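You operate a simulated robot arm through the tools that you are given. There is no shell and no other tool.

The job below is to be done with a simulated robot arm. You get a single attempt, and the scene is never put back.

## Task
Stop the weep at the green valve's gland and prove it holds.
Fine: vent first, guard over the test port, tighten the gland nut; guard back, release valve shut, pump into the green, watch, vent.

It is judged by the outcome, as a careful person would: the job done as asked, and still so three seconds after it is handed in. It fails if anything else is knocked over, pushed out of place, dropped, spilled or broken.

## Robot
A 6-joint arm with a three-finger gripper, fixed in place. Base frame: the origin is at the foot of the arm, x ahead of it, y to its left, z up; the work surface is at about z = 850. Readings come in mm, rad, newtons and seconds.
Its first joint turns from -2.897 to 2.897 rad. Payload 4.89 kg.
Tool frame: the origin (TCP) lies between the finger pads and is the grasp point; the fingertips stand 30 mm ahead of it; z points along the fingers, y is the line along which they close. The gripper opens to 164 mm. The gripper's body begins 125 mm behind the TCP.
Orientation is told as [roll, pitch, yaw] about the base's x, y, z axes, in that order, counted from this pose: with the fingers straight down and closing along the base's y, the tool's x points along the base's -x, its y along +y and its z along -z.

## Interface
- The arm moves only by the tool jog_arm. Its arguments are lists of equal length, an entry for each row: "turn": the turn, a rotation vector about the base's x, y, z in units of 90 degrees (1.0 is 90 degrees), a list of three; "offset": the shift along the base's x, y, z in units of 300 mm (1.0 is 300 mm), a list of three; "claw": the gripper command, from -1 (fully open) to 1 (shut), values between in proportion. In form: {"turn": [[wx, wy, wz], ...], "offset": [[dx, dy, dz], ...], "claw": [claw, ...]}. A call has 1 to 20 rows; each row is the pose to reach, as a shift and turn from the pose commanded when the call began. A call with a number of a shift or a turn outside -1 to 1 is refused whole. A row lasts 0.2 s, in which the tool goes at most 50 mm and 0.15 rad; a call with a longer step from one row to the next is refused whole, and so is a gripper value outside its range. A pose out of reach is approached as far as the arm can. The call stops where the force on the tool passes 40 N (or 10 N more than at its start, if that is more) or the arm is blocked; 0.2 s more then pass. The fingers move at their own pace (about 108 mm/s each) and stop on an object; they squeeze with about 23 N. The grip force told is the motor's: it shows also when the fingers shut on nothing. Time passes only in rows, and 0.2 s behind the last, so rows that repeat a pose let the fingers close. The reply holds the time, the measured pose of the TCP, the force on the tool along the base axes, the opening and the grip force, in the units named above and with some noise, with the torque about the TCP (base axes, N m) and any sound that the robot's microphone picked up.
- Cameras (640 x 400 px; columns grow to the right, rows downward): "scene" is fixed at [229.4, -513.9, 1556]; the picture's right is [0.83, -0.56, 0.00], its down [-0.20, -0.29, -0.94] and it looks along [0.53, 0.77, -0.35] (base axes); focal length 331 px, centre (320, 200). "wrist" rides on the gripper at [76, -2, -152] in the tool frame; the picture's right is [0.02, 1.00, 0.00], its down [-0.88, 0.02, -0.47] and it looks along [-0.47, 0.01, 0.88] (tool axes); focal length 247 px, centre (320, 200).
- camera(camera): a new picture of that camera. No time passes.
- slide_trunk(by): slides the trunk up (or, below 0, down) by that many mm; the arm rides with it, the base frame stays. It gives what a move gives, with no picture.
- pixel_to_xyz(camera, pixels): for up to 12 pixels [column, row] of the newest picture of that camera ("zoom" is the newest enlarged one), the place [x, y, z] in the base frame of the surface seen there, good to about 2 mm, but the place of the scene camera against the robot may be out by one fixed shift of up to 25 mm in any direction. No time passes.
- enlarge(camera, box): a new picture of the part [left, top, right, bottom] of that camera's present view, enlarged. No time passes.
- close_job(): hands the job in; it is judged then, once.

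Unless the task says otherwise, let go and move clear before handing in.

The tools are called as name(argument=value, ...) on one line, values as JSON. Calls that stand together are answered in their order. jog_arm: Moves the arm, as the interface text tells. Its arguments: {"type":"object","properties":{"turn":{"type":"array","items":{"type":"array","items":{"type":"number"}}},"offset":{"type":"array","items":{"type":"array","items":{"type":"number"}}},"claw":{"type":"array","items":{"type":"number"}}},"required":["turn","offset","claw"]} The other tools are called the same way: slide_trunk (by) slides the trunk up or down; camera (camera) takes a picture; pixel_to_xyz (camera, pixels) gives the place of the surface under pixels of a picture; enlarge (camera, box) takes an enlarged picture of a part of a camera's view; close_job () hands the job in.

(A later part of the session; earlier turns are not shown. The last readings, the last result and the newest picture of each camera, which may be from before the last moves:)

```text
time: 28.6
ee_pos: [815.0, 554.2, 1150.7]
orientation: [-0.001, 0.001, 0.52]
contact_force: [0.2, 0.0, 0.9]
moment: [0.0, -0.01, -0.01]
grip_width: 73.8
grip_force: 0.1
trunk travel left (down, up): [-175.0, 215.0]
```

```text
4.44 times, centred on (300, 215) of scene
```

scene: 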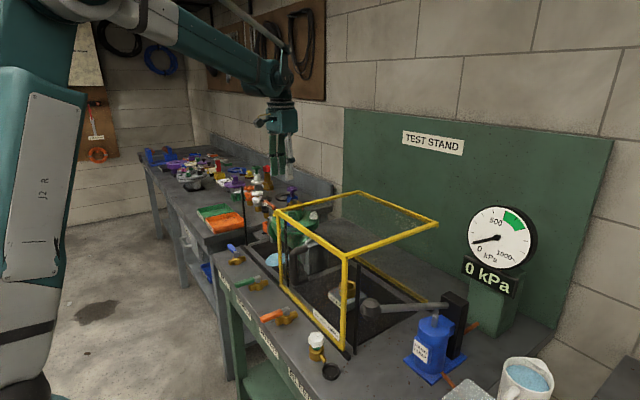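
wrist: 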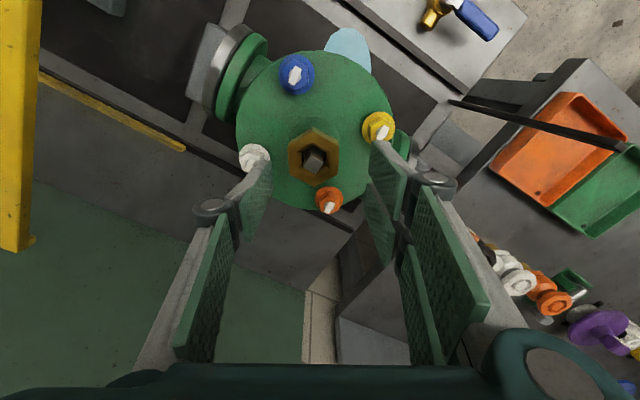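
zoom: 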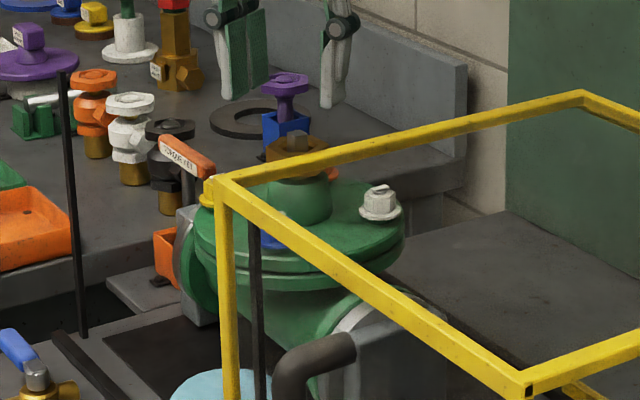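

There's an orange-handled item with a label just left of the valve (scene zoom (190,155)) that may matter, such as a wrench. I'll zoom in on it.

enlarge(camera="scene", box=[282, 190, 312, 220])

enlarge(camera="wrist", box=[370, 80, 640, 360])

enlarge(camera="scene", box=[265, 160, 315, 220])

```text
13.33 times, centred on (297, 205) of scene
```

zoom: 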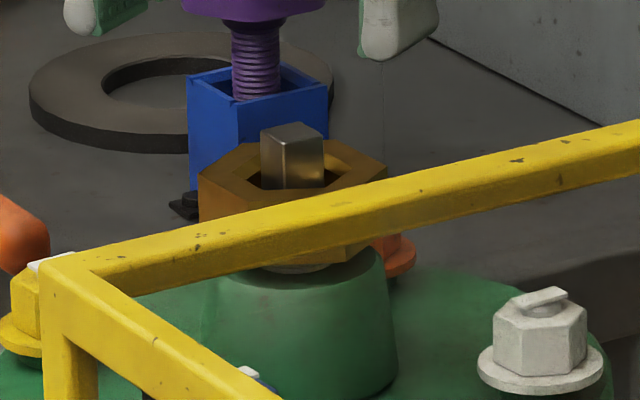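

```text
1.43 times, centred on (505, 220) of wrist
```

zoom: 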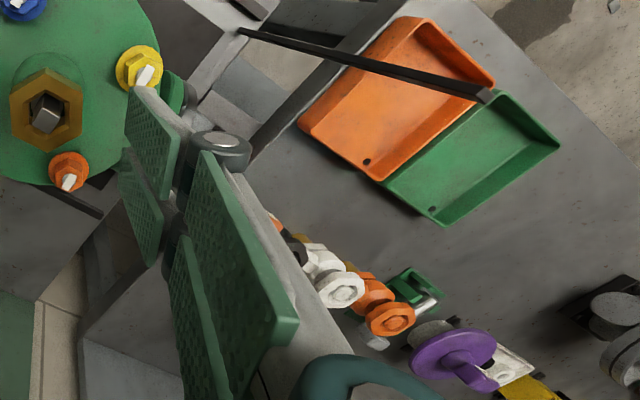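

```text
6.67 times, centred on (290, 190) of scene
```

zoom: 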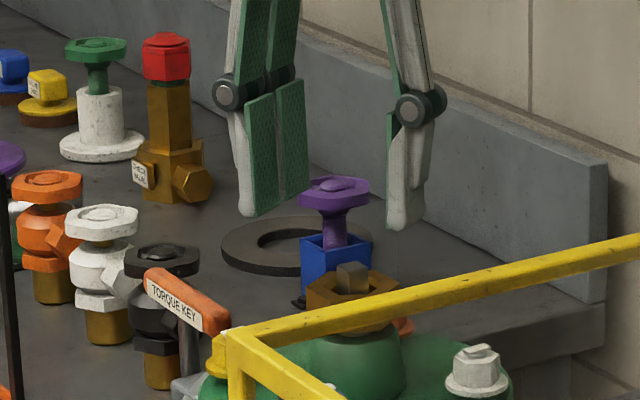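

The label reads "TORQUE KEY": it's a tool standing in an orange rack next to the valve. I'll locate it and see whether its socket suits the gland nut or only the small flange bolts.

pixel_to_xyz(camera="zoom", pixels=[[180, 300], [155, 275], [215, 320], [190, 350], [350, 280], [310, 290]])

jog_arm(turn=[[0, 0, -0.083], [0, 0, -0.167], [0, 0, -0.25], [0, 0, -0.333], [0, 0, -0.333], [0, 0, -0.333]], offset=[[0, 0, 0.12], [-0.08, 0.04, 0.2], [-0.18, 0.12, 0.26], [-0.28, 0.2, 0.3], [-0.38, 0.3, 0.3], [-0.43, 0.36, 0.3]], claw=[0.1, 0.1, 0.1, 0.1, 0.1, 0.1])

camera(camera="wrist")

```text
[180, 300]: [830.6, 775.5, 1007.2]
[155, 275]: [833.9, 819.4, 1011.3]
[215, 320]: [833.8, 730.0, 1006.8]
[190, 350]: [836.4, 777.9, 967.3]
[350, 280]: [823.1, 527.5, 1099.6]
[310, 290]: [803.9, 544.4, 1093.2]
```

```text
time: 30.0
ee_pos: [687.5, 662.3, 1240.0]
orientation: [0.0, 0.0, -0.005]
contact_force: [0.2, -0.3, 0.5]
moment: [0.0, 0.04, 0.03]
grip_width: 73.7
grip_force: 0.1
trunk travel left (down, up): [-175.0, 215.0]
```

```text
taken
```

wrist: 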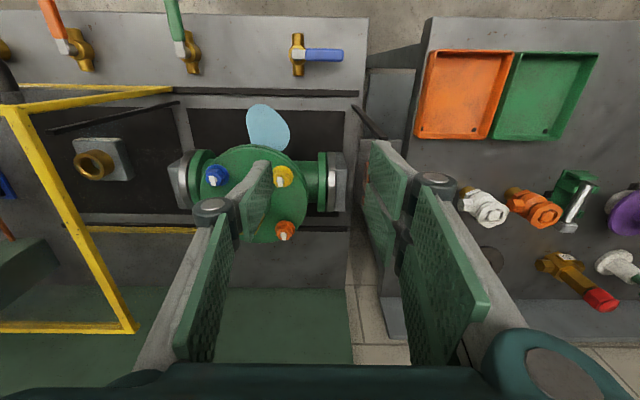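

The key seems to be at roughly (828,792), about 1.14 m from the base axis and outside my straight-down reach. I'll shift +y to get a clear look at what it fits.

jog_arm(turn=[[0, 0, 0], [0, 0, 0], [0, 0, 0], [0, 0, 0]], offset=[[-0.05, 0.1, 0.05], [-0.12, 0.22, 0.1], [-0.2, 0.34, 0.1], [-0.24, 0.42, 0.1]], claw=[0.1, 0.1, 0.1, 0.1])

camera(camera="wrist")

enlarge(camera="wrist", box=[240, 130, 400, 290])

```text
time: 31.0
ee_pos: [614.5, 786.1, 1269.9]
orientation: [-0.001, 0.0, -0.001]
contact_force: [-0.3, -1.5, -0.3]
moment: [0.16, -0.01, -0.02]
grip_width: 74.0
grip_force: 0.0
trunk travel left (down, up): [-175.0, 215.0]
```

```text
taken
```

wrist: 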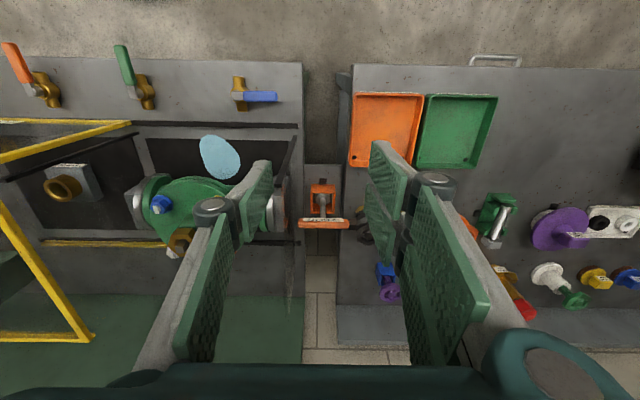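

```text
2.50 times, centred on (320, 210) of wrist
```

zoom: 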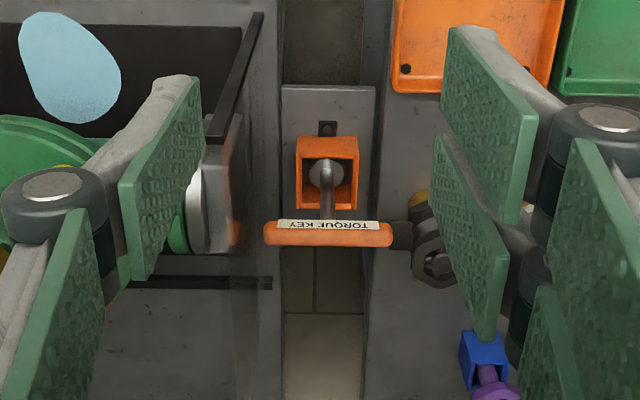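

The key is a T-handle whose stem drops into an orange box holder between the benches. I'll measure it.

pixel_to_xyz(camera="wrist", pixels=[[324, 223], [305, 223], [345, 223], [321, 210], [322, 198], [312, 186], [333, 186], [312, 205], [322, 181], [340, 210]])

enlarge(camera="wrist", box=[290, 170, 355, 235])

```text
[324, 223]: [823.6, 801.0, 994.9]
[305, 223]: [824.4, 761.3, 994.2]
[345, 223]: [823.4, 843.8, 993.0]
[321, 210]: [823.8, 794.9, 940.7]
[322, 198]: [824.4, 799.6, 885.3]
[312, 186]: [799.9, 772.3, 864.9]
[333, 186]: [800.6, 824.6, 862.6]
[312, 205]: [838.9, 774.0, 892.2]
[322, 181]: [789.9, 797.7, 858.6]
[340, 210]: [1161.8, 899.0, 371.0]
```

```text
6.15 times, centred on (322, 202) of wrist
```

zoom: 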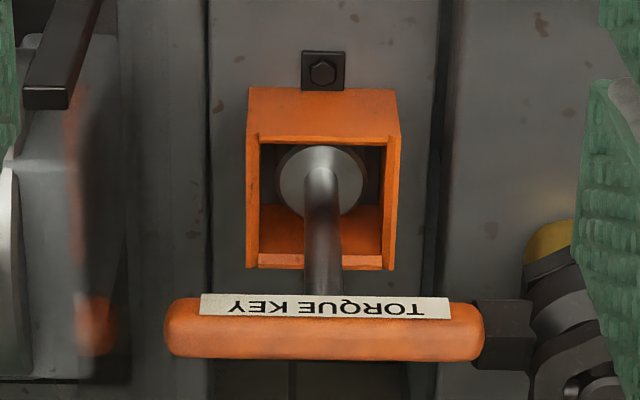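

The key's socket is only about 31 mm in diameter, so it fits the small flange bolts and not the 47 mm gland nut. The nut has to be gripped directly. I'll return above it at (816.5, 550.5) with +30° yaw.

jog_arm(turn=[[0, 0, 0], [0, 0, 0.083], [0, 0, 0.167], [0, 0, 0.25], [0, 0, 0.333], [0, 0, 0.333], [0, 0, 0.333], [0, 0, 0.333], [0, 0, 0.333], [0, 0, 0.333]], offset=[[0.08, -0.1, 0], [0.17, -0.2, 0], [0.26, -0.3, 0], [0.35, -0.4, -0.05], [0.44, -0.5, -0.1], [0.53, -0.6, -0.15], [0.61, -0.7, -0.2], [0.673, -0.785, -0.25], [0.673, -0.785, -0.36], [0.673, -0.785, -0.45]], claw=[0.1, 0.1, 0.1, 0.1, 0.1, 0.1, 0.1, 0.1, 0.1, 0.1])

camera(camera="wrist")

enlarge(camera="wrist", box=[240, 100, 400, 240])

```text
time: 33.2
ee_pos: [817.4, 553.5, 1136.6]
orientation: [-0.001, -0.001, 0.522]
contact_force: [0.9, -1.7, 0.4]
moment: [0.1, -0.01, 0.03]
grip_width: 73.7
grip_force: 0.2
trunk travel left (down, up): [-175.0, 215.0]
```

```text
taken
```

wrist: 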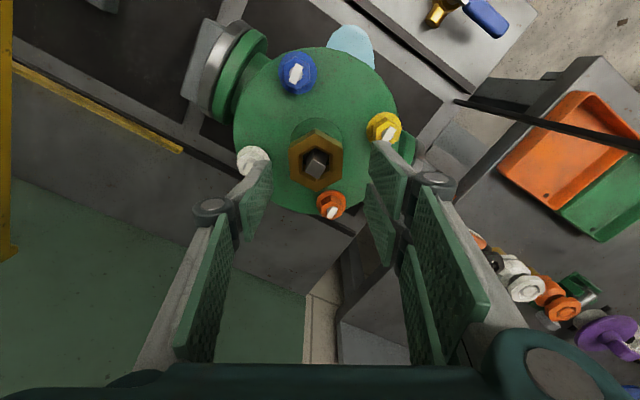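

```text
2.86 times, centred on (320, 170) of wrist
```

zoom: 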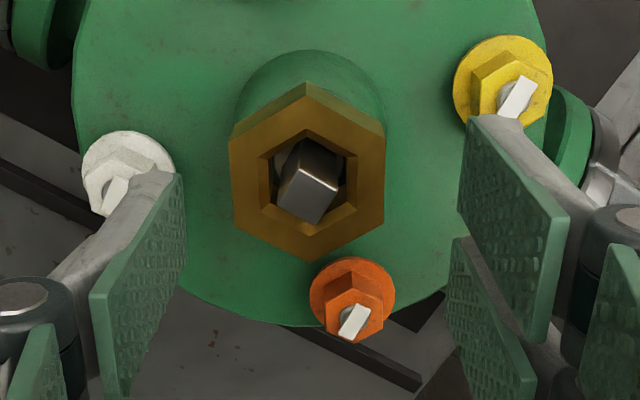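

The nut is slightly left of the jaw centreline (zoom (307,172) against about (322)). I'll sample symmetric points around its rim to refine the centre.

pixel_to_xyz(camera="wrist", pixels=[[292, 152], [292, 160], [292, 168], [339, 152], [339, 160], [339, 168], [315, 133], [315, 188], [304, 140], [327, 140], [304, 181], [327, 181]])

pixel_to_xyz(camera="wrist", pixels=[[297, 73], [384, 129], [331, 205], [253, 160], [317, 160], [318, 120], [315, 118], [300, 112]])

```text
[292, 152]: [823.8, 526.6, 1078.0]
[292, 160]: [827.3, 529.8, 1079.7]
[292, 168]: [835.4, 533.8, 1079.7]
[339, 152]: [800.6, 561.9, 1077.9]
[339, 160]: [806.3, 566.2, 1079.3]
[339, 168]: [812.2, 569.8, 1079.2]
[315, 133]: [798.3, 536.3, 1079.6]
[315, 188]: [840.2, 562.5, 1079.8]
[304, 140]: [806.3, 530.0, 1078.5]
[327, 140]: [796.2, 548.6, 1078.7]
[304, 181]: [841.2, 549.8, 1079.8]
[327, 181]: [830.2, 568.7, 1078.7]
```

```text
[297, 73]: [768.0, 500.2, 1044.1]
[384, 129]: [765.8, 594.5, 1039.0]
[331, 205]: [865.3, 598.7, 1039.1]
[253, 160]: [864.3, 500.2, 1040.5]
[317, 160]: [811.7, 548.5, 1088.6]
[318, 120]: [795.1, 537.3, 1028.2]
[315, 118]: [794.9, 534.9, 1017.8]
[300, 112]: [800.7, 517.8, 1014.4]
```

The rim points average to a centre of (817.5, 549) with the top at z 1079. I'll shift −4.3 mm in y, descend to TCP z≈1085 and bring the jaws to a loose 52 mm around the nut.

jog_arm(turn=[[0, 0, 0], [0, 0, 0], [0, 0, 0], [0, 0, 0], [0, 0, 0]], offset=[[0, -0.0143, 0], [0, -0.0143, -0.08], [0, -0.0143, -0.14], [0, -0.0143, -0.17], [0, -0.0143, -0.17]], claw=[0.1, 0.1, 0.1, 0.3, 0.36])

camera(camera="wrist")

enlarge(camera="wrist", box=[240, 120, 400, 260])

enlarge(camera="scene", box=[265, 170, 345, 250])

```text
time: 34.4
ee_pos: [817.1, 547.6, 1083.3]
orientation: [0.002, 0.0, 0.523]
contact_force: [0.5, 0.6, 0.0]
moment: [-0.04, 0.03, 0.03]
grip_width: 52.4
grip_force: 0.0
trunk travel left (down, up): [-175.0, 215.0]
```

```text
taken
```

wrist: 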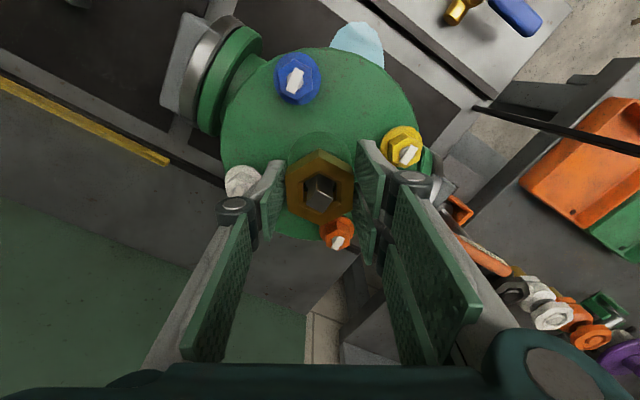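

```text
2.86 times, centred on (320, 190) of wrist
```

zoom: 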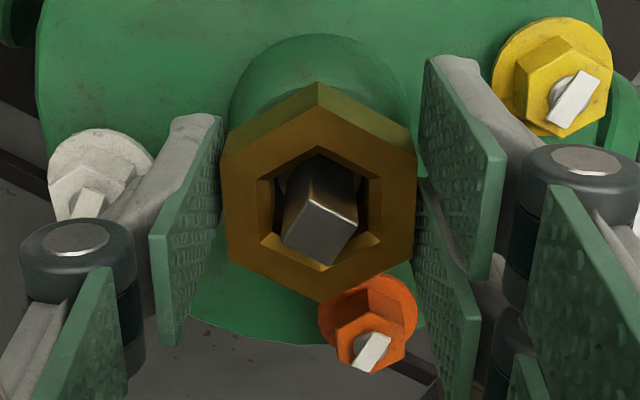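

```text
5.00 times, centred on (305, 210) of scene
```

zoom: 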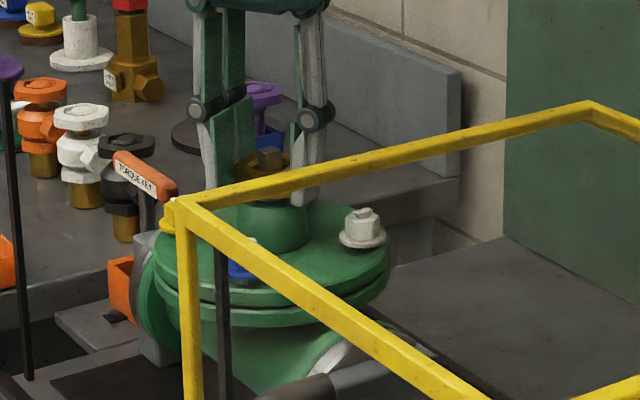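

The jaws straddle the nut squarely with no contact force. I'll resample the nut rim from this close view to check the centring along the finger width.

pixel_to_xyz(camera="wrist", pixels=[[320, 155], [320, 219], [298, 165], [343, 165], [298, 205], [343, 208], [290, 187], [350, 187], [310, 158], [330, 216], [330, 158], [310, 212]])

```text
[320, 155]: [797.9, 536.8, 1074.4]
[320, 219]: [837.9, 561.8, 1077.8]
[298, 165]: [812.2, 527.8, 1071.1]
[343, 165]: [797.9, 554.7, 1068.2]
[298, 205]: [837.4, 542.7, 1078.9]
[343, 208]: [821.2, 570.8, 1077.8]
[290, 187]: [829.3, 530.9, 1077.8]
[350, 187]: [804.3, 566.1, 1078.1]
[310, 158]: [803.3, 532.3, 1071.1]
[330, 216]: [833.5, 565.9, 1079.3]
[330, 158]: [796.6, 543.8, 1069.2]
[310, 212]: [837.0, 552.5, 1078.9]
```

The nut centre works out to (817, 548.6) against TCP (817.1, 547.6), which is well centred. I'll close the jaws on the flats.

jog_arm(turn=[[0, 0, 0], [0, 0, 0], [0, 0, 0], [0, 0, 0]], offset=[[0, 0.002, 0], [0, 0.002, 0], [0, 0.002, 0], [0, 0.002, 0]], claw=[0.5, 1, 1, 1])

```text
time: 35.4
ee_pos: [816.9, 548.6, 1083.1]
orientation: [0.001, 0.001, 0.522]
contact_force: [-3.5, -8.2, -16.0]
moment: [0.01, -0.55, -0.04]
grip_width: 47.5
grip_force: 45.0
trunk travel left (down, up): [-175.0, 215.0]
```

Jaws closed on the flats at 47.5 mm with low side force. I'll turn clockwise seen from above (−z), 30° first, watching the torque.

jog_arm(turn=[[0, 0, -0.06], [0, 0, -0.12], [0, 0, -0.18], [0, 0, -0.24], [0, 0, -0.3]], offset=[[0, 0, 0], [0, 0, 0], [0, 0, 0], [0, 0, 0], [0, 0, 0]], claw=[1, 1, 1, 1, 1])

enlarge(camera="wrist", box=[240, 120, 400, 260])

```text
time: 36.6
ee_pos: [817.3, 550.0, 1084.0]
orientation: [0.0, 0.0, 0.047]
contact_force: [-17.3, 3.5, -26.2]
moment: [0.05, 0.93, 0.07]
grip_width: 47.5
grip_force: 45.3
trunk travel left (down, up): [-175.0, 215.0]
```

```text
2.86 times, centred on (320, 190) of wrist
```

zoom: 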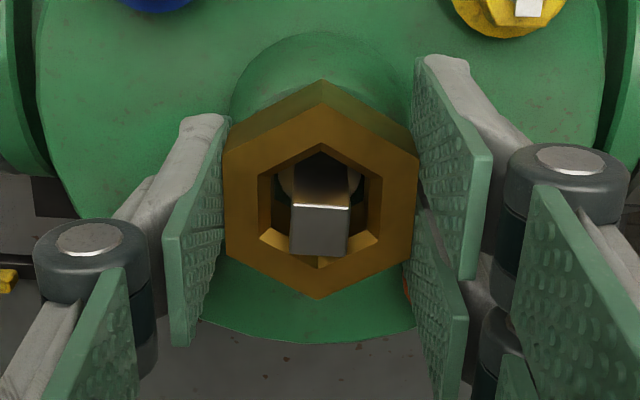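

The nut turned with the jaws (27°) at almost no torque, but there's a −26 N downward pull as the nut screws down. I'll lower slightly and continue.

jog_arm(turn=[[0, 0, 0], [0, 0, -0.06], [0, 0, -0.12], [0, 0, -0.18], [0, 0, -0.24], [0, 0, -0.3]], offset=[[-0.002, 0, -0.004], [-0.002, 0, -0.004], [-0.002, 0, -0.004], [-0.002, 0, -0.005], [-0.002, 0, -0.005], [-0.002, 0, -0.006]], claw=[1, 1, 1, 1, 1, 1])

```text
time: 37.8
ee_pos: [817.7, 552.0, 1084.6]
orientation: [0.004, -0.001, -0.303]
contact_force: [1.7, 8.3, -1.9]
moment: [0.51, -0.19, -0.05]
grip_width: 47.7
grip_force: 44.9
trunk travel left (down, up): [-175.0, 215.0]
stopped in row 5: the force on the tool passed its limit at 43 N (the readings are from after the stop); the commanded pose is now the measured one
```

It stopped at yaw −0.303 with 43 N on the tool, about 47° turned in total. I'll check whether the nut seated or the jaws are pulling off-axis.

camera(camera="wrist")

enlarge(camera="wrist", box=[240, 120, 400, 260])

camera(camera="scene")

```text
taken
```

wrist: 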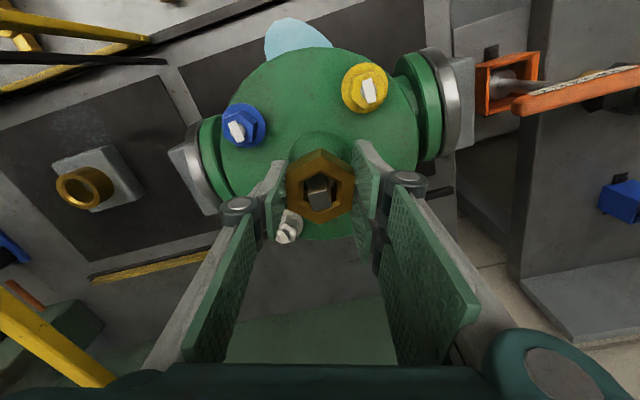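

```text
2.86 times, centred on (320, 190) of wrist
```

zoom: 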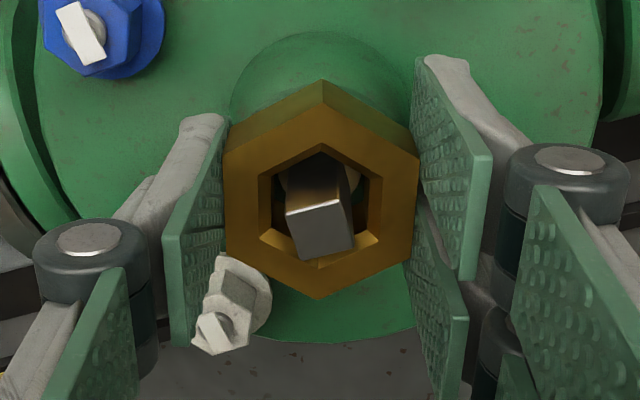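

```text
taken
```

scene: 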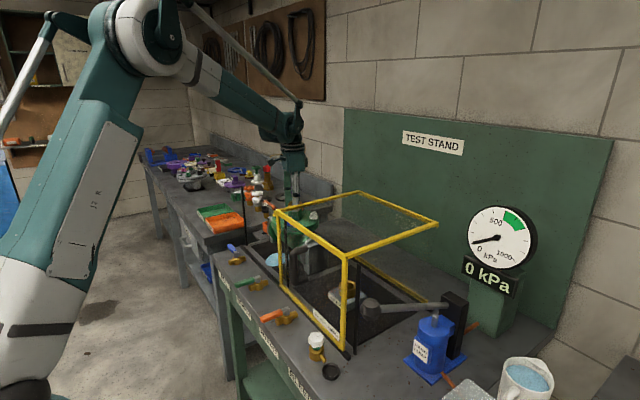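

The jaws still sit squarely on the flats. The sideways drift (y 548.6→552) suggests I'm rotating a few mm off the nut's true axis, which I estimate at (820, 550.5). I'll continue in smaller steps while nudging toward that axis.

jog_arm(turn=[[0, 0, -0.04], [0, 0, -0.08], [0, 0, -0.12]], offset=[[0.002, -0.001, 0], [0.004, -0.002, 0], [0.005, -0.003, 0]], claw=[1, 1, 1])

```text
time: 38.6
ee_pos: [817.4, 550.9, 1083.6]
orientation: [0.001, -0.003, -0.491]
contact_force: [-5.6, 25.1, 1.9]
moment: [0.46, -0.17, 0.16]
grip_width: 47.7
grip_force: 45.1
trunk travel left (down, up): [-175.0, 215.0]
```

Turning continues (yaw −0.49) with a +25 N push along +y, so I'll give way 1.5 mm in +y and 1 mm in −x, and keep turning.

jog_arm(turn=[[0, 0, 0], [0, 0, -0.04], [0, 0, -0.08], [0, 0, -0.12]], offset=[[-0.002, 0.005, 0], [-0.002, 0.005, 0], [-0.002, 0.006, 0], [-0.002, 0.006, 0]], claw=[1, 1, 1, 1])

```text
time: 39.6
ee_pos: [817.0, 552.0, 1084.1]
orientation: [0.001, -0.003, -0.68]
contact_force: [-3.2, 21.6, -0.6]
moment: [0.64, 0.24, 0.16]
grip_width: 47.6
grip_force: 45.2
trunk travel left (down, up): [-175.0, 215.0]
```

Now 69° turned, with reaction torque still small (+0.16 N·m). I'll shift another 1.5 mm in +y and keep turning in small steps.

jog_arm(turn=[[0, 0, 0], [0, 0, -0.04], [0, 0, -0.08], [0, 0, -0.12]], offset=[[0, 0.006, 0], [0, 0.006, 0], [0, 0.006, 0], [0, 0.006, 0]], claw=[1, 1, 1, 1])

enlarge(camera="wrist", box=[240, 120, 400, 260])

```text
time: 40.6
ee_pos: [817.8, 552.2, 1085.3]
orientation: [0.002, -0.003, -0.87]
contact_force: [2.7, 0.6, -3.8]
moment: [-0.31, -0.2, 1.84]
grip_width: 49.7
grip_force: 45.1
trunk travel left (down, up): [-175.0, 215.0]
```

```text
2.86 times, centred on (320, 190) of wrist
```

zoom: 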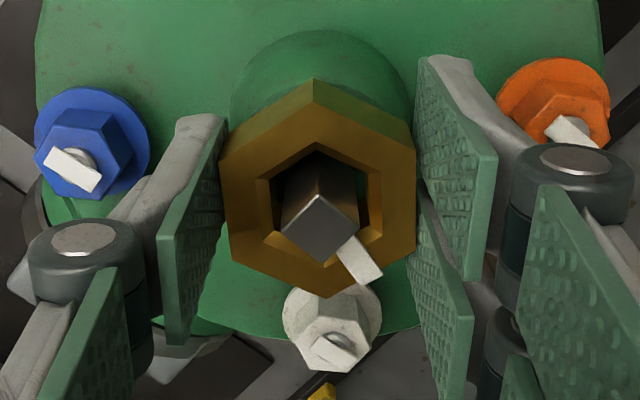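

Torque jumped to +1.84 N·m and the jaws were pried to 49.7 mm, so the nut now resists firmly and looks seated after about 75°. There's also a new white sliver by the nut at zoom (360,260) that I want to see closely.

enlarge(camera="wrist", box=[295, 160, 355, 250])

pixel_to_xyz(camera="wrist", pixels=[[334, 211], [330, 208], [338, 216], [325, 240], [320, 200], [335, 195]])

enlarge(camera="scene", box=[265, 180, 335, 240])

```text
4.44 times, centred on (325, 205) of wrist
```

zoom: 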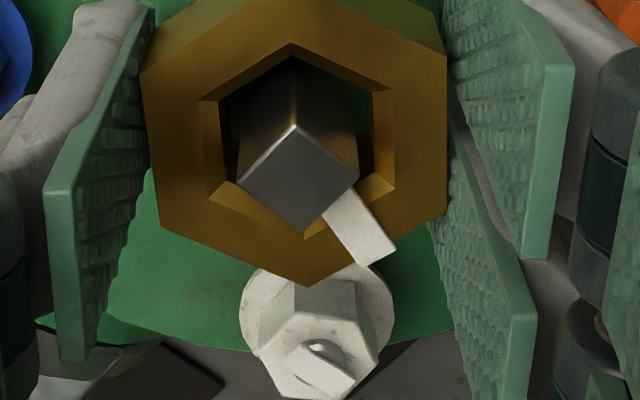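

```text
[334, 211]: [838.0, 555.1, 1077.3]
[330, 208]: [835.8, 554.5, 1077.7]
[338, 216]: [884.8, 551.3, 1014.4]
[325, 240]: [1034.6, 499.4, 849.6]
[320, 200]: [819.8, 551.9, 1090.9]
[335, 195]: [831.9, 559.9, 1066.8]
```

```text
6.67 times, centred on (300, 210) of scene
```

zoom: 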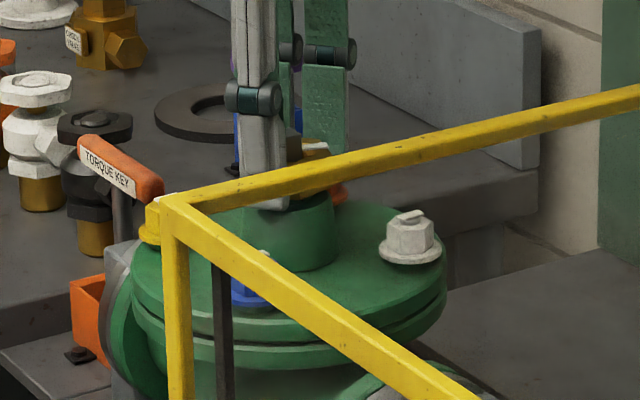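

A white witness mark like the ones on the torqued flange bolts has appeared on the nut's top face (zoom (360,225), z≈1077), so the gland nut is tight. I'll stop here, open the jaws and lift clear.

jog_arm(turn=[[0, 0, 0], [0, 0, 0], [0, 0, 0], [0, 0, 0], [0, 0, 0], [0, 0, 0], [0, 0, 0], [0, 0, 0]], offset=[[0, 0, 0], [0, 0, 0], [0, 0, 0.05], [0, 0, 0.12], [0, 0, 0.22], [0, 0, 0.35], [0, 0, 0.5], [0, 0, 0.6]], claw=[0.25, 0.1, 0.1, 0.1, 0.1, 0.1, 0.1, 0.1])

camera(camera="wrist")

camera(camera="scene")

```text
time: 42.4
ee_pos: [816.8, 553.2, 1264.0]
orientation: [0.001, -0.003, -0.869]
contact_force: [0.3, -0.4, 0.0]
moment: [0.01, 0.07, -0.03]
grip_width: 73.8
grip_force: 0.1
trunk travel left (down, up): [-175.0, 215.0]
```

```text
taken
```

wrist: 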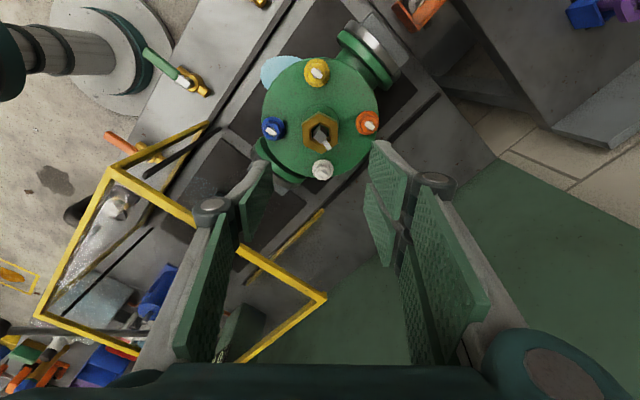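

```text
taken
```

scene: 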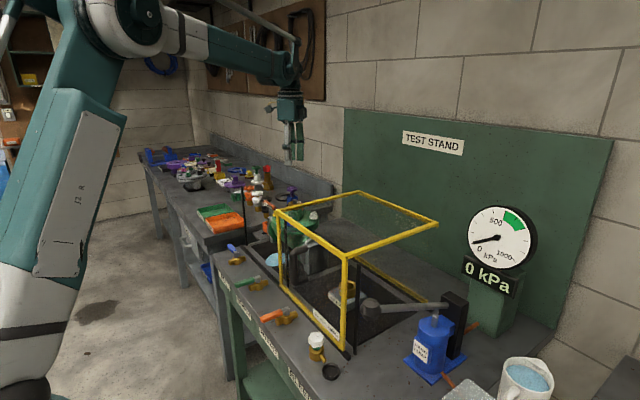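

The gland nut's white mark is visible at wrist (322,138), and nothing else has moved. I'll square the yaw and travel back to the guard handle.

jog_arm(turn=[[0, 0, 0.07], [0, 0, 0.14], [0, 0, 0.21], [0, 0, 0.28], [0, 0, 0.35], [0, 0, 0.42], [0, 0, 0.49], [0, 0, 0.553], [0, 0, 0.553]], offset=[[-0.08, -0.09, 0], [-0.16, -0.18, 0], [-0.24, -0.28, 0], [-0.33, -0.38, 0], [-0.42, -0.48, 0], [-0.51, -0.59, 0], [-0.6, -0.7, 0], [-0.68, -0.8, 0], [-0.7, -0.85, 0]], claw=[0.1, 0.1, 0.1, 0.1, 0.1, 0.1, 0.1, 0.1, 0.1])

jog_arm(turn=[[0, 0, 0], [0, 0, 0], [0, 0, 0], [0, 0, 0]], offset=[[0, -0.13, 0], [0, -0.26, 0], [0, -0.35, -0.05], [0, -0.36, -0.1]], claw=[0.1, 0.1, 0.1, 0.1])

camera(camera="wrist")

```text
time: 44.4
ee_pos: [607.2, 299.8, 1264.8]
orientation: [0.003, -0.003, 0.0]
contact_force: [0.6, 0.1, 0.1]
moment: [-0.07, -0.02, -0.04]
grip_width: 73.9
grip_force: 0.0
trunk travel left (down, up): [-175.0, 215.0]
```

```text
time: 45.4
ee_pos: [608.6, 190.1, 1235.1]
orientation: [0.002, 0.0, 0.0]
contact_force: [-0.2, 0.2, 0.1]
moment: [0.06, -0.08, 0.0]
grip_width: 73.7
grip_force: 0.0
trunk travel left (down, up): [-175.0, 215.0]
```

```text
taken
```

wrist: 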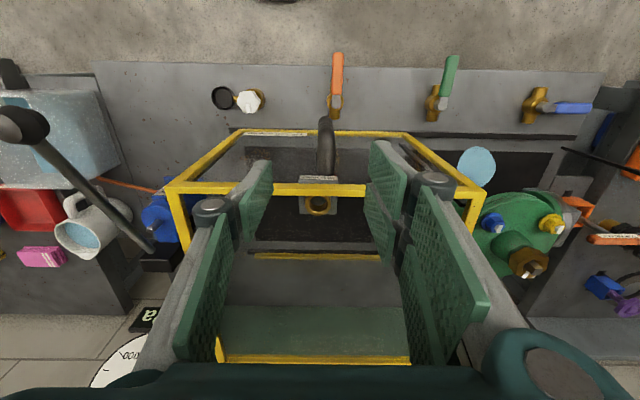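

The guard handle shows at wrist (326,150), slightly right of centre. I'll measure it.

pixel_to_xyz(camera="wrist", pixels=[[326, 150], [326, 160], [326, 170], [320, 155], [332, 155], [326, 135], [338, 60], [336, 100], [449, 65], [443, 100]])

```text
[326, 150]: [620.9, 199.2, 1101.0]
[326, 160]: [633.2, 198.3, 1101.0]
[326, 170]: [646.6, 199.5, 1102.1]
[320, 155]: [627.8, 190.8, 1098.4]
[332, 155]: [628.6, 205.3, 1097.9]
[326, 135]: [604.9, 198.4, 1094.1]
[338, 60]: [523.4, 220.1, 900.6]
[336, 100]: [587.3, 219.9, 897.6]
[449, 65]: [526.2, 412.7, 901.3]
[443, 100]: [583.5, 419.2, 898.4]
```

Handle centre is y≈198.6. I'll descend over it and grip as before.

jog_arm(turn=[[0, 0, 0], [0, 0, 0], [0, 0, 0], [0, 0, 0], [0, 0, 0], [0, 0, 0], [0, 0, 0], [0, 0, 0], [0, 0, 0]], offset=[[-0.004, 0.028, -0.1], [-0.004, 0.028, -0.23], [-0.004, 0.028, -0.36], [-0.004, 0.028, -0.47], [-0.004, 0.028, -0.533], [-0.004, 0.028, -0.533], [-0.004, 0.028, -0.533], [-0.004, 0.028, -0.533], [-0.004, 0.028, -0.533]], claw=[0.1, 0.1, 0.1, 0.1, 0.1, 0.5, 1, 1, 1])

camera(camera="wrist")

```text
time: 47.4
ee_pos: [604.6, 198.3, 1074.2]
orientation: [0.002, -0.002, 0.0]
contact_force: [-3.5, -1.7, -11.6]
moment: [-0.06, -0.03, -0.16]
grip_width: 20.8
grip_force: 45.2
trunk travel left (down, up): [-175.0, 215.0]
```

```text
taken
```

wrist: 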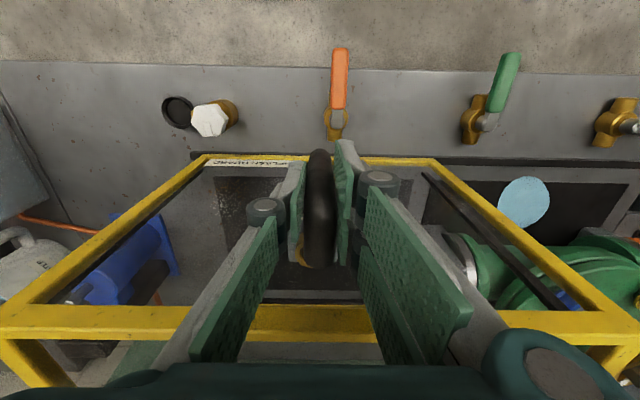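

The handle is gripped at y 198. I'll slide the guard back toward +y over the valve.

jog_arm(turn=[[0, 0, 0], [0, 0, 0], [0, 0, 0], [0, 0, 0], [0, 0, 0], [0, 0, 0], [0, 0, 0], [0, 0, 0], [0, 0, 0], [0, 0, 0], [0, 0, 0], [0, 0, 0], [0, 0, 0], [0, 0, 0], [0, 0, 0], [0, 0, 0]], offset=[[0, 0.03, 0], [0, 0.08, 0], [0, 0.14, 0], [0, 0.21, 0], [0, 0.28, 0], [0, 0.35, 0], [0, 0.42, 0], [0, 0.49, 0], [0, 0.56, 0], [0, 0.63, 0], [0, 0.7, 0], [0, 0.77, 0], [0, 0.84, 0], [0, 0.9, 0], [0, 0.95, 0], [0, 1.0, 0]], claw=[1, 1, 1, 1, 1, 1, 1, 1, 1, 1, 1, 1, 1, 1, 1, 1])

jog_arm(turn=[[0, 0, 0], [0, 0, 0], [0, 0, 0], [0, 0, 0], [0, 0, 0], [0, 0, 0], [0, 0, 0]], offset=[[0, 0.03, 0], [0, 0.06, 0], [0, 0.09, 0], [0, 0.12, 0], [0, 0.145, 0], [0, 0.16, 0], [0, 0.17, 0]], claw=[1, 1, 1, 1, 1, 1, 1])

camera(camera="scene")

camera(camera="wrist")

```text
time: 50.0
ee_pos: [606.9, 425.9, 1074.9]
orientation: [0.004, -0.003, -0.003]
contact_force: [2.5, 1.4, 11.8]
moment: [0.0, -0.89, 0.03]
grip_width: 20.6
grip_force: 44.8
trunk travel left (down, up): [-175.0, 215.0]
stopped in row 13: the force on the tool passed its limit at 43 N (the readings are from after the stop); the commanded pose is now the measured one
```

```text
time: 51.6
ee_pos: [607.3, 477.4, 1075.0]
orientation: [0.0, -0.004, -0.002]
contact_force: [11.5, -2.2, 6.5]
moment: [-0.17, -0.36, -0.14]
grip_width: 20.7
grip_force: 45.1
trunk travel left (down, up): [-175.0, 215.0]
```

```text
taken
```

scene: 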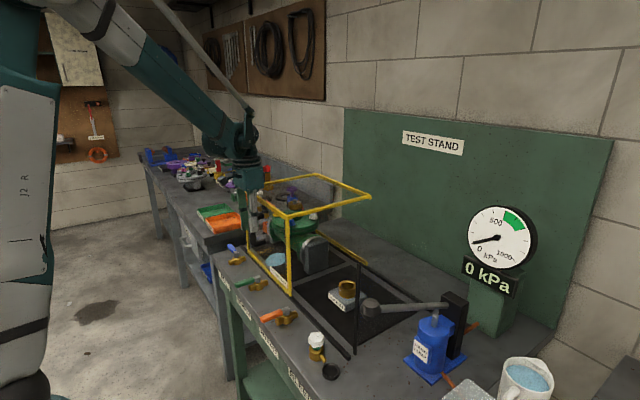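

```text
taken
```

wrist: 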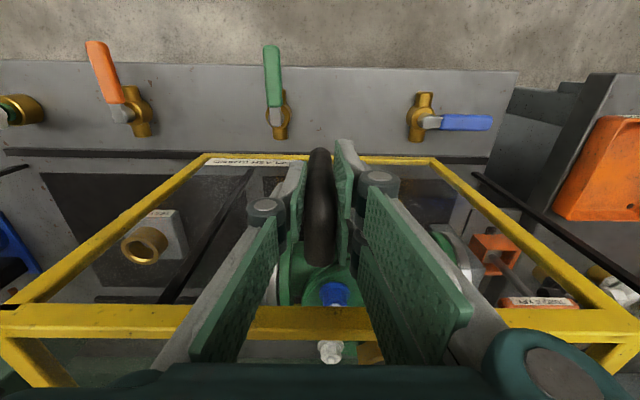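

The first slide stopped once on a brief force spike at y 426, then went on freely to 477, and nothing looks disturbed. I'll ease it the remaining ~72 mm to the stop.

jog_arm(turn=[[0, 0, 0], [0, 0, 0], [0, 0, 0], [0, 0, 0], [0, 0, 0], [0, 0, 0], [0, 0, 0], [0, 0, 0], [0, 0, 0]], offset=[[0, 0.03, 0], [0, 0.06, 0], [0, 0.09, 0], [0, 0.12, 0], [0, 0.15, 0], [0, 0.18, 0], [0, 0.205, 0], [0, 0.225, 0], [0, 0.24, 0]], claw=[1, 1, 1, 1, 1, 1, 1, 1, 1])

camera(camera="scene")

camera(camera="wrist")

```text
time: 53.6
ee_pos: [606.4, 549.7, 1074.7]
orientation: [0.003, -0.005, -0.002]
contact_force: [26.2, -4.9, 29.4]
moment: [-0.27, -0.66, -0.14]
grip_width: 20.7
grip_force: 45.3
trunk travel left (down, up): [-175.0, 215.0]
```

```text
taken
```

scene: 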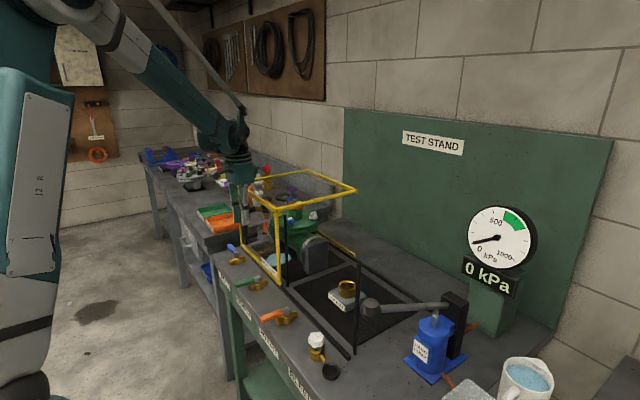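

```text
taken
```

wrist: 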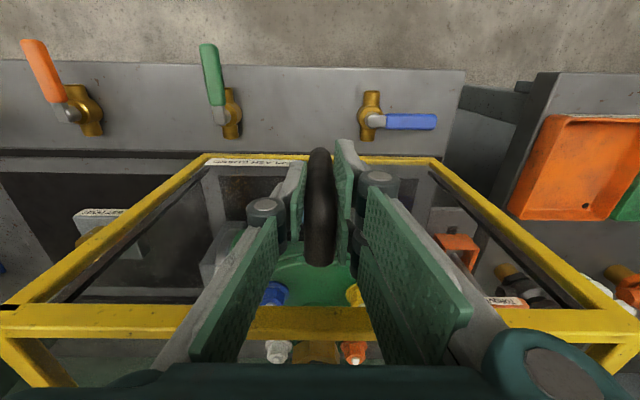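

The guard is back at y≈549.7, and the scene matches the starting picture (corner at (356,190)). I'll release the handle, lift, and travel to above the orange RELEASE handle.

jog_arm(turn=[[0, 0, 0], [0, 0, 0], [0, 0, 0], [0, 0, 0], [0, 0, 0], [0, 0, 0], [0, 0, 0], [0, 0, 0], [0, 0, 0], [0, 0, 0], [0, 0, 0], [0, 0, 0], [0, 0, 0], [0, 0, 0]], offset=[[0, 0, 0], [0, 0, 0], [0, 0, 0], [0, 0, 0.1], [0, 0, 0.25], [0, 0, 0.4], [-0.05, -0.12, 0.45], [-0.1, -0.26, 0.45], [-0.16, -0.4, 0.45], [-0.22, -0.54, 0.45], [-0.245, -0.68, 0.45], [-0.245, -0.82, 0.4], [-0.245, -0.94, 0.32], [-0.245, -0.99, 0.2]], claw=[0.6, 0.3, 0.3, 0.3, 0.3, 0.3, 0.3, 0.3, 0.3, 0.3, 0.3, 0.3, 0.3, 0.3])

camera(camera="wrist")

camera(camera="scene")

```text
time: 56.6
ee_pos: [532.5, 251.1, 1134.8]
orientation: [0.0, -0.003, -0.001]
contact_force: [-0.4, -0.4, -0.2]
moment: [0.0, -0.07, 0.0]
grip_width: 57.5
grip_force: 0.0
trunk travel left (down, up): [-175.0, 215.0]
```

```text
taken
```

wrist: 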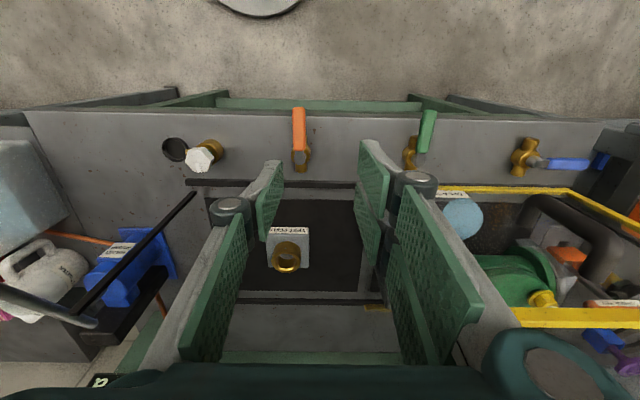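

```text
taken
```

scene: 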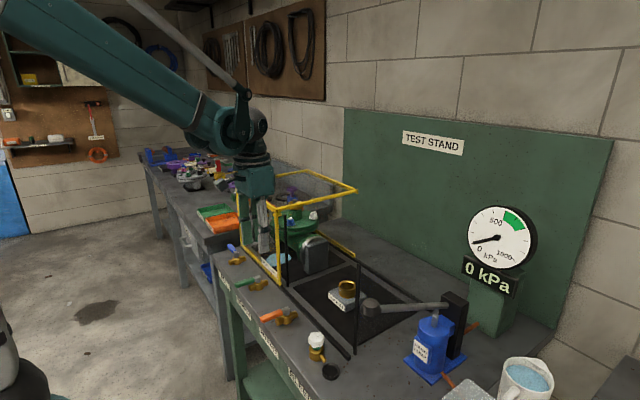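

The orange handle is at wrist (299,130) and the guard stayed in place. I'll measure the handle for the closing swing.

pixel_to_xyz(camera="wrist", pixels=[[299, 112], [299, 125], [300, 138], [301, 152], [293, 125], [305, 125], [201, 157], [410, 155]])

```text
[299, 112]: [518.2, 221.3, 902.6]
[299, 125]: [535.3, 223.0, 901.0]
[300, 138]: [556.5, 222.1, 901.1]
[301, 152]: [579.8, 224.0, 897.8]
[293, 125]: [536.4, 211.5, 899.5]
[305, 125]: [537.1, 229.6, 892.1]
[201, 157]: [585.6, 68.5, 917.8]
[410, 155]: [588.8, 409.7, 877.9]
```

The handle lies along −x at y≈221.5. I'll descend astride it and narrow the jaws to a loose straddle.

jog_arm(turn=[[0, 0, 0], [0, 0, 0], [0, 0, 0], [0, 0, 0], [0, 0, 0], [0, 0, 0], [0, 0, 0], [0, 0, 0], [0, 0, 0]], offset=[[0, -0.0987, 0], [0, -0.0987, -0.15], [0, -0.0987, -0.3], [0, -0.0987, -0.45], [0, -0.0987, -0.6], [0, -0.0987, -0.72], [0, -0.0987, -0.782], [0, -0.0987, -0.782], [0, -0.0987, -0.782]], claw=[0.3, 0.3, 0.3, 0.3, 0.3, 0.3, 0.3, 0.6, 0.72])

camera(camera="wrist")

```text
time: 58.6
ee_pos: [534.6, 222.3, 899.9]
orientation: [0.003, -0.001, -0.001]
contact_force: [-0.4, -0.9, 0.5]
moment: [-0.06, 0.07, -0.02]
grip_width: 23.1
grip_force: 0.0
trunk travel left (down, up): [-175.0, 215.0]
```

```text
taken
```

wrist: 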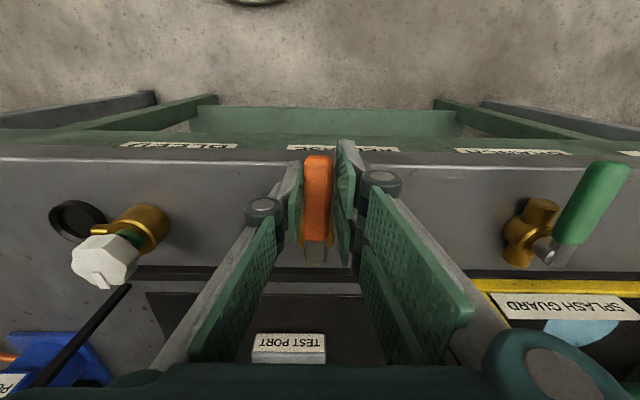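

Straddled with no contact force. I'll swing the handle clockwise from −x back to +y about (592.5, 221.5) to shut the release valve.

jog_arm(turn=[[0, 0, -0.083], [0, 0, -0.167], [0, 0, -0.25], [0, 0, -0.333], [0, 0, -0.417], [0, 0, -0.5], [0, 0, -0.583], [0, 0, -0.667], [0, 0, -0.75], [0, 0, -0.833], [0, 0, -0.917], [0, 0, -1.0], [0, 0, -1.0], [0, 0, -1.0]], offset=[[0.0017, 0.0252, 0], [0.0066, 0.05, 0], [0.0147, 0.074, 0], [0.0259, 0.0967, 0], [0.0399, 0.1177, 0], [0.0566, 0.1367, 0], [0.0756, 0.1534, 0], [0.0967, 0.1674, 0], [0.1193, 0.1786, 0], [0.1433, 0.1867, 0], [0.1681, 0.1917, 0], [0.1933, 0.1933, 0], [0.2, 0.193, 0], [0.206, 0.193, 0]], claw=[0.72, 0.72, 0.72, 0.72, 0.72, 0.72, 0.72, 0.72, 0.72, 0.72, 0.72, 0.72, 0.72, 0.72])

camera(camera="wrist")

camera(camera="scene")

```text
time: 61.6
ee_pos: [594.5, 281.5, 899.5]
orientation: [0.001, -0.002, -1.573]
contact_force: [-4.5, 1.1, -3.2]
moment: [0.01, 0.02, -0.01]
grip_width: 24.8
grip_force: 2.7
trunk travel left (down, up): [-175.0, 215.0]
```

```text
taken
```

wrist: 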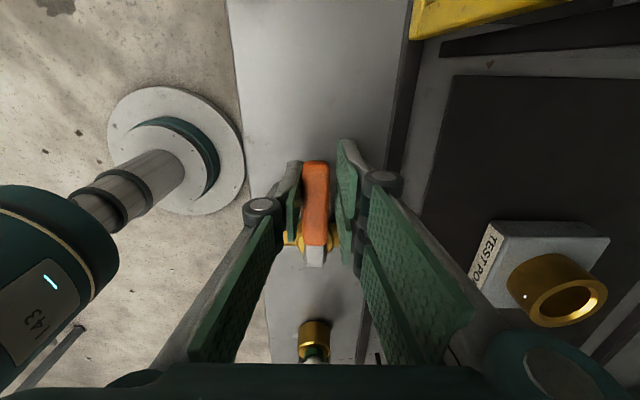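

```text
taken
```

scene: 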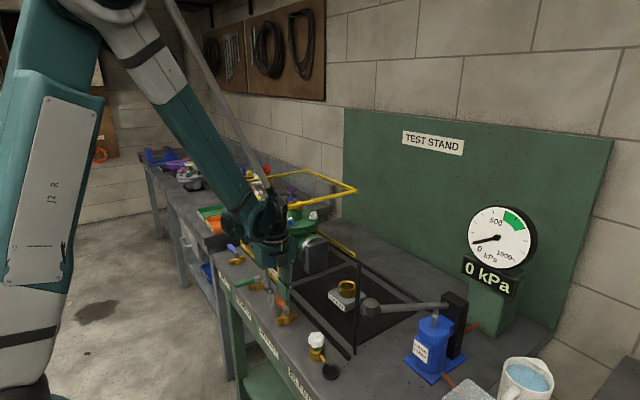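

The handle now points along +y between the jaws. I'll check its exact alignment against the fully shut position it started in (x≈592.5 along its length).

pixel_to_xyz(camera="wrist", pixels=[[315, 172], [315, 190], [315, 210], [315, 230], [316, 250], [304, 200], [327, 200]])

enlarge(camera="wrist", box=[260, 140, 380, 280])

```text
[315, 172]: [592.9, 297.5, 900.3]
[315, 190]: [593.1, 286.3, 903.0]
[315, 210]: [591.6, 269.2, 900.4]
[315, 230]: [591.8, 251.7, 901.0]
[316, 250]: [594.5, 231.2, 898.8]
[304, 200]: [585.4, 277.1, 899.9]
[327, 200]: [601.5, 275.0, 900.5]
```

```text
2.86 times, centred on (320, 210) of wrist
```

zoom: 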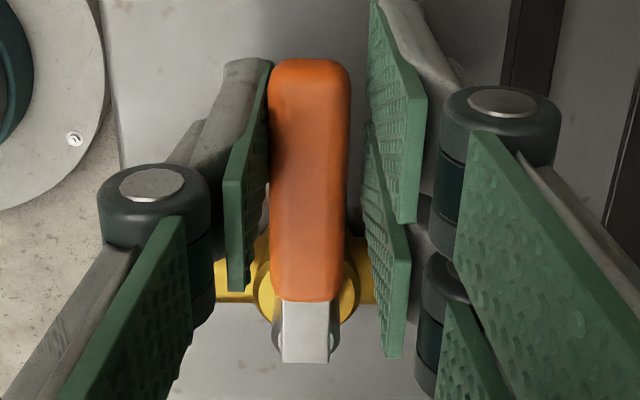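

The handle lies along y at x≈593, exactly as when shut at the start. I'll open up, lift away, then turn back to yaw 0 while moving toward the hand pump.

jog_arm(turn=[[0, 0, 0], [0, 0, 0], [0, 0, 0], [0, 0, 0], [0, 0, 0], [0, 0, 0], [0, 0, 0], [0, 0, 0], [0, 0, 0]], offset=[[-0.006, 0, 0], [-0.006, 0, 0], [-0.006, 0, 0.12], [-0.006, 0, 0.27], [-0.006, 0, 0.42], [-0.006, 0, 0.57], [-0.006, 0, 0.72], [-0.006, 0, 0.87], [-0.006, 0, 1.0]], claw=[0.5, 0.4, 0.4, 0.4, 0.4, 0.4, 0.4, 0.4, 0.4])

jog_arm(turn=[[0, 0, 0.083], [0, 0, 0.167], [0, 0, 0.25], [0, 0, 0.333], [0, 0, 0.417], [0, 0, 0.5], [0, 0, 0.583], [0, 0, 0.667], [0, 0, 0.75], [0, 0, 0.833], [0, 0, 0.917], [0, 0, 1.0]], offset=[[-0.02, -0.08, 0.05], [-0.04, -0.16, 0.1], [-0.07, -0.24, 0.15], [-0.1, -0.32, 0.2], [-0.14, -0.4, 0.25], [-0.18, -0.48, 0.3], [-0.22, -0.56, 0.35], [-0.26, -0.64, 0.4], [-0.3, -0.72, 0.45], [-0.33, -0.8, 0.5], [-0.35, -0.88, 0.55], [-0.35, -0.96, 0.6]], claw=[0.4, 0.4, 0.4, 0.4, 0.4, 0.4, 0.4, 0.4, 0.4, 0.4, 0.4, 0.4])

camera(camera="wrist")

camera(camera="scene")

```text
time: 63.6
ee_pos: [594.8, 282.8, 1199.5]
orientation: [0.002, -0.003, -1.574]
contact_force: [0.5, 0.0, -0.1]
moment: [-0.04, 0.09, 0.01]
grip_width: 49.3
grip_force: 0.0
trunk travel left (down, up): [-175.0, 215.0]
```

```text
time: 66.2
ee_pos: [487.6, -6.1, 1379.7]
orientation: [0.001, -0.004, 0.0]
contact_force: [-0.3, 0.9, 0.5]
moment: [-0.02, 0.02, -0.01]
grip_width: 49.2
grip_force: 0.1
trunk travel left (down, up): [-175.0, 215.0]
```

```text
taken
```

wrist: 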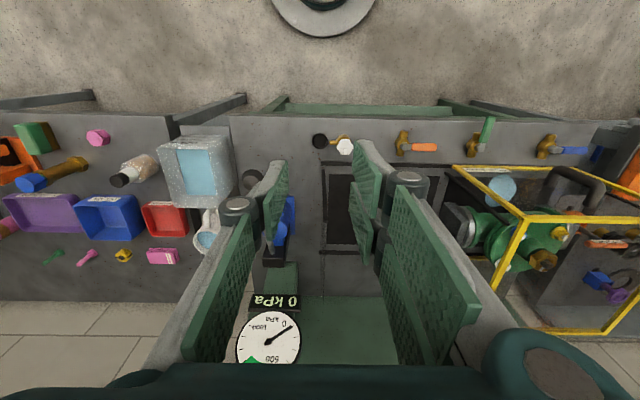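

```text
taken
```

scene: 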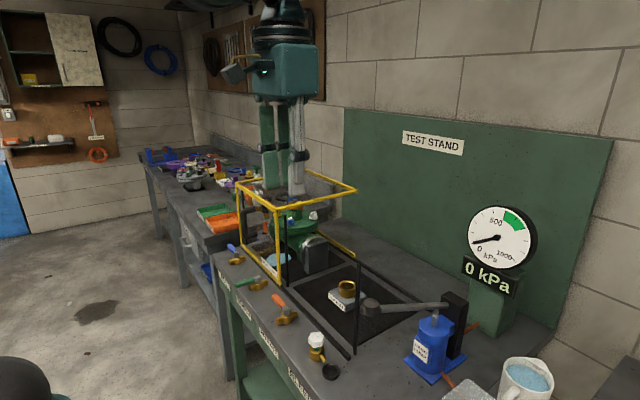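

Release is shut and the stand reads 0 kPa. The pump knob is hidden behind my left finger at wrist (252,180), so I'll move to y≈−117 to get it between the fingers.

jog_arm(turn=[[0, 0, 0], [0, 0, 0], [0, 0, 0]], offset=[[0, -0.13, 0], [0, -0.26, 0], [0, -0.37, 0]], claw=[-0.3, -0.3, -0.3])

camera(camera="wrist")

```text
time: 67.0
ee_pos: [488.7, -117.1, 1380.2]
orientation: [0.001, -0.002, -0.001]
contact_force: [-0.4, 0.1, -0.4]
moment: [-0.09, 0.0, -0.03]
grip_width: 106.5
grip_force: 0.0
trunk travel left (down, up): [-175.0, 215.0]
```

```text
taken
```

wrist: 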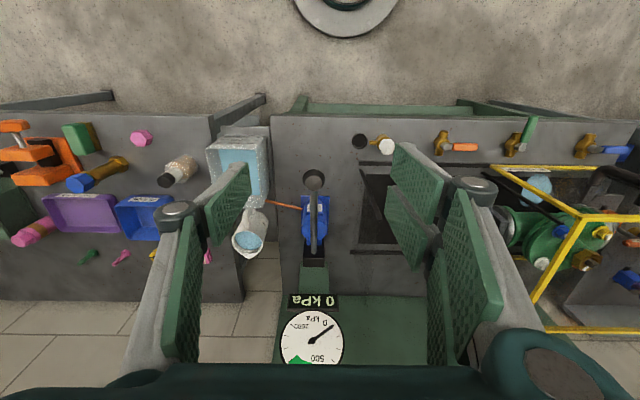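

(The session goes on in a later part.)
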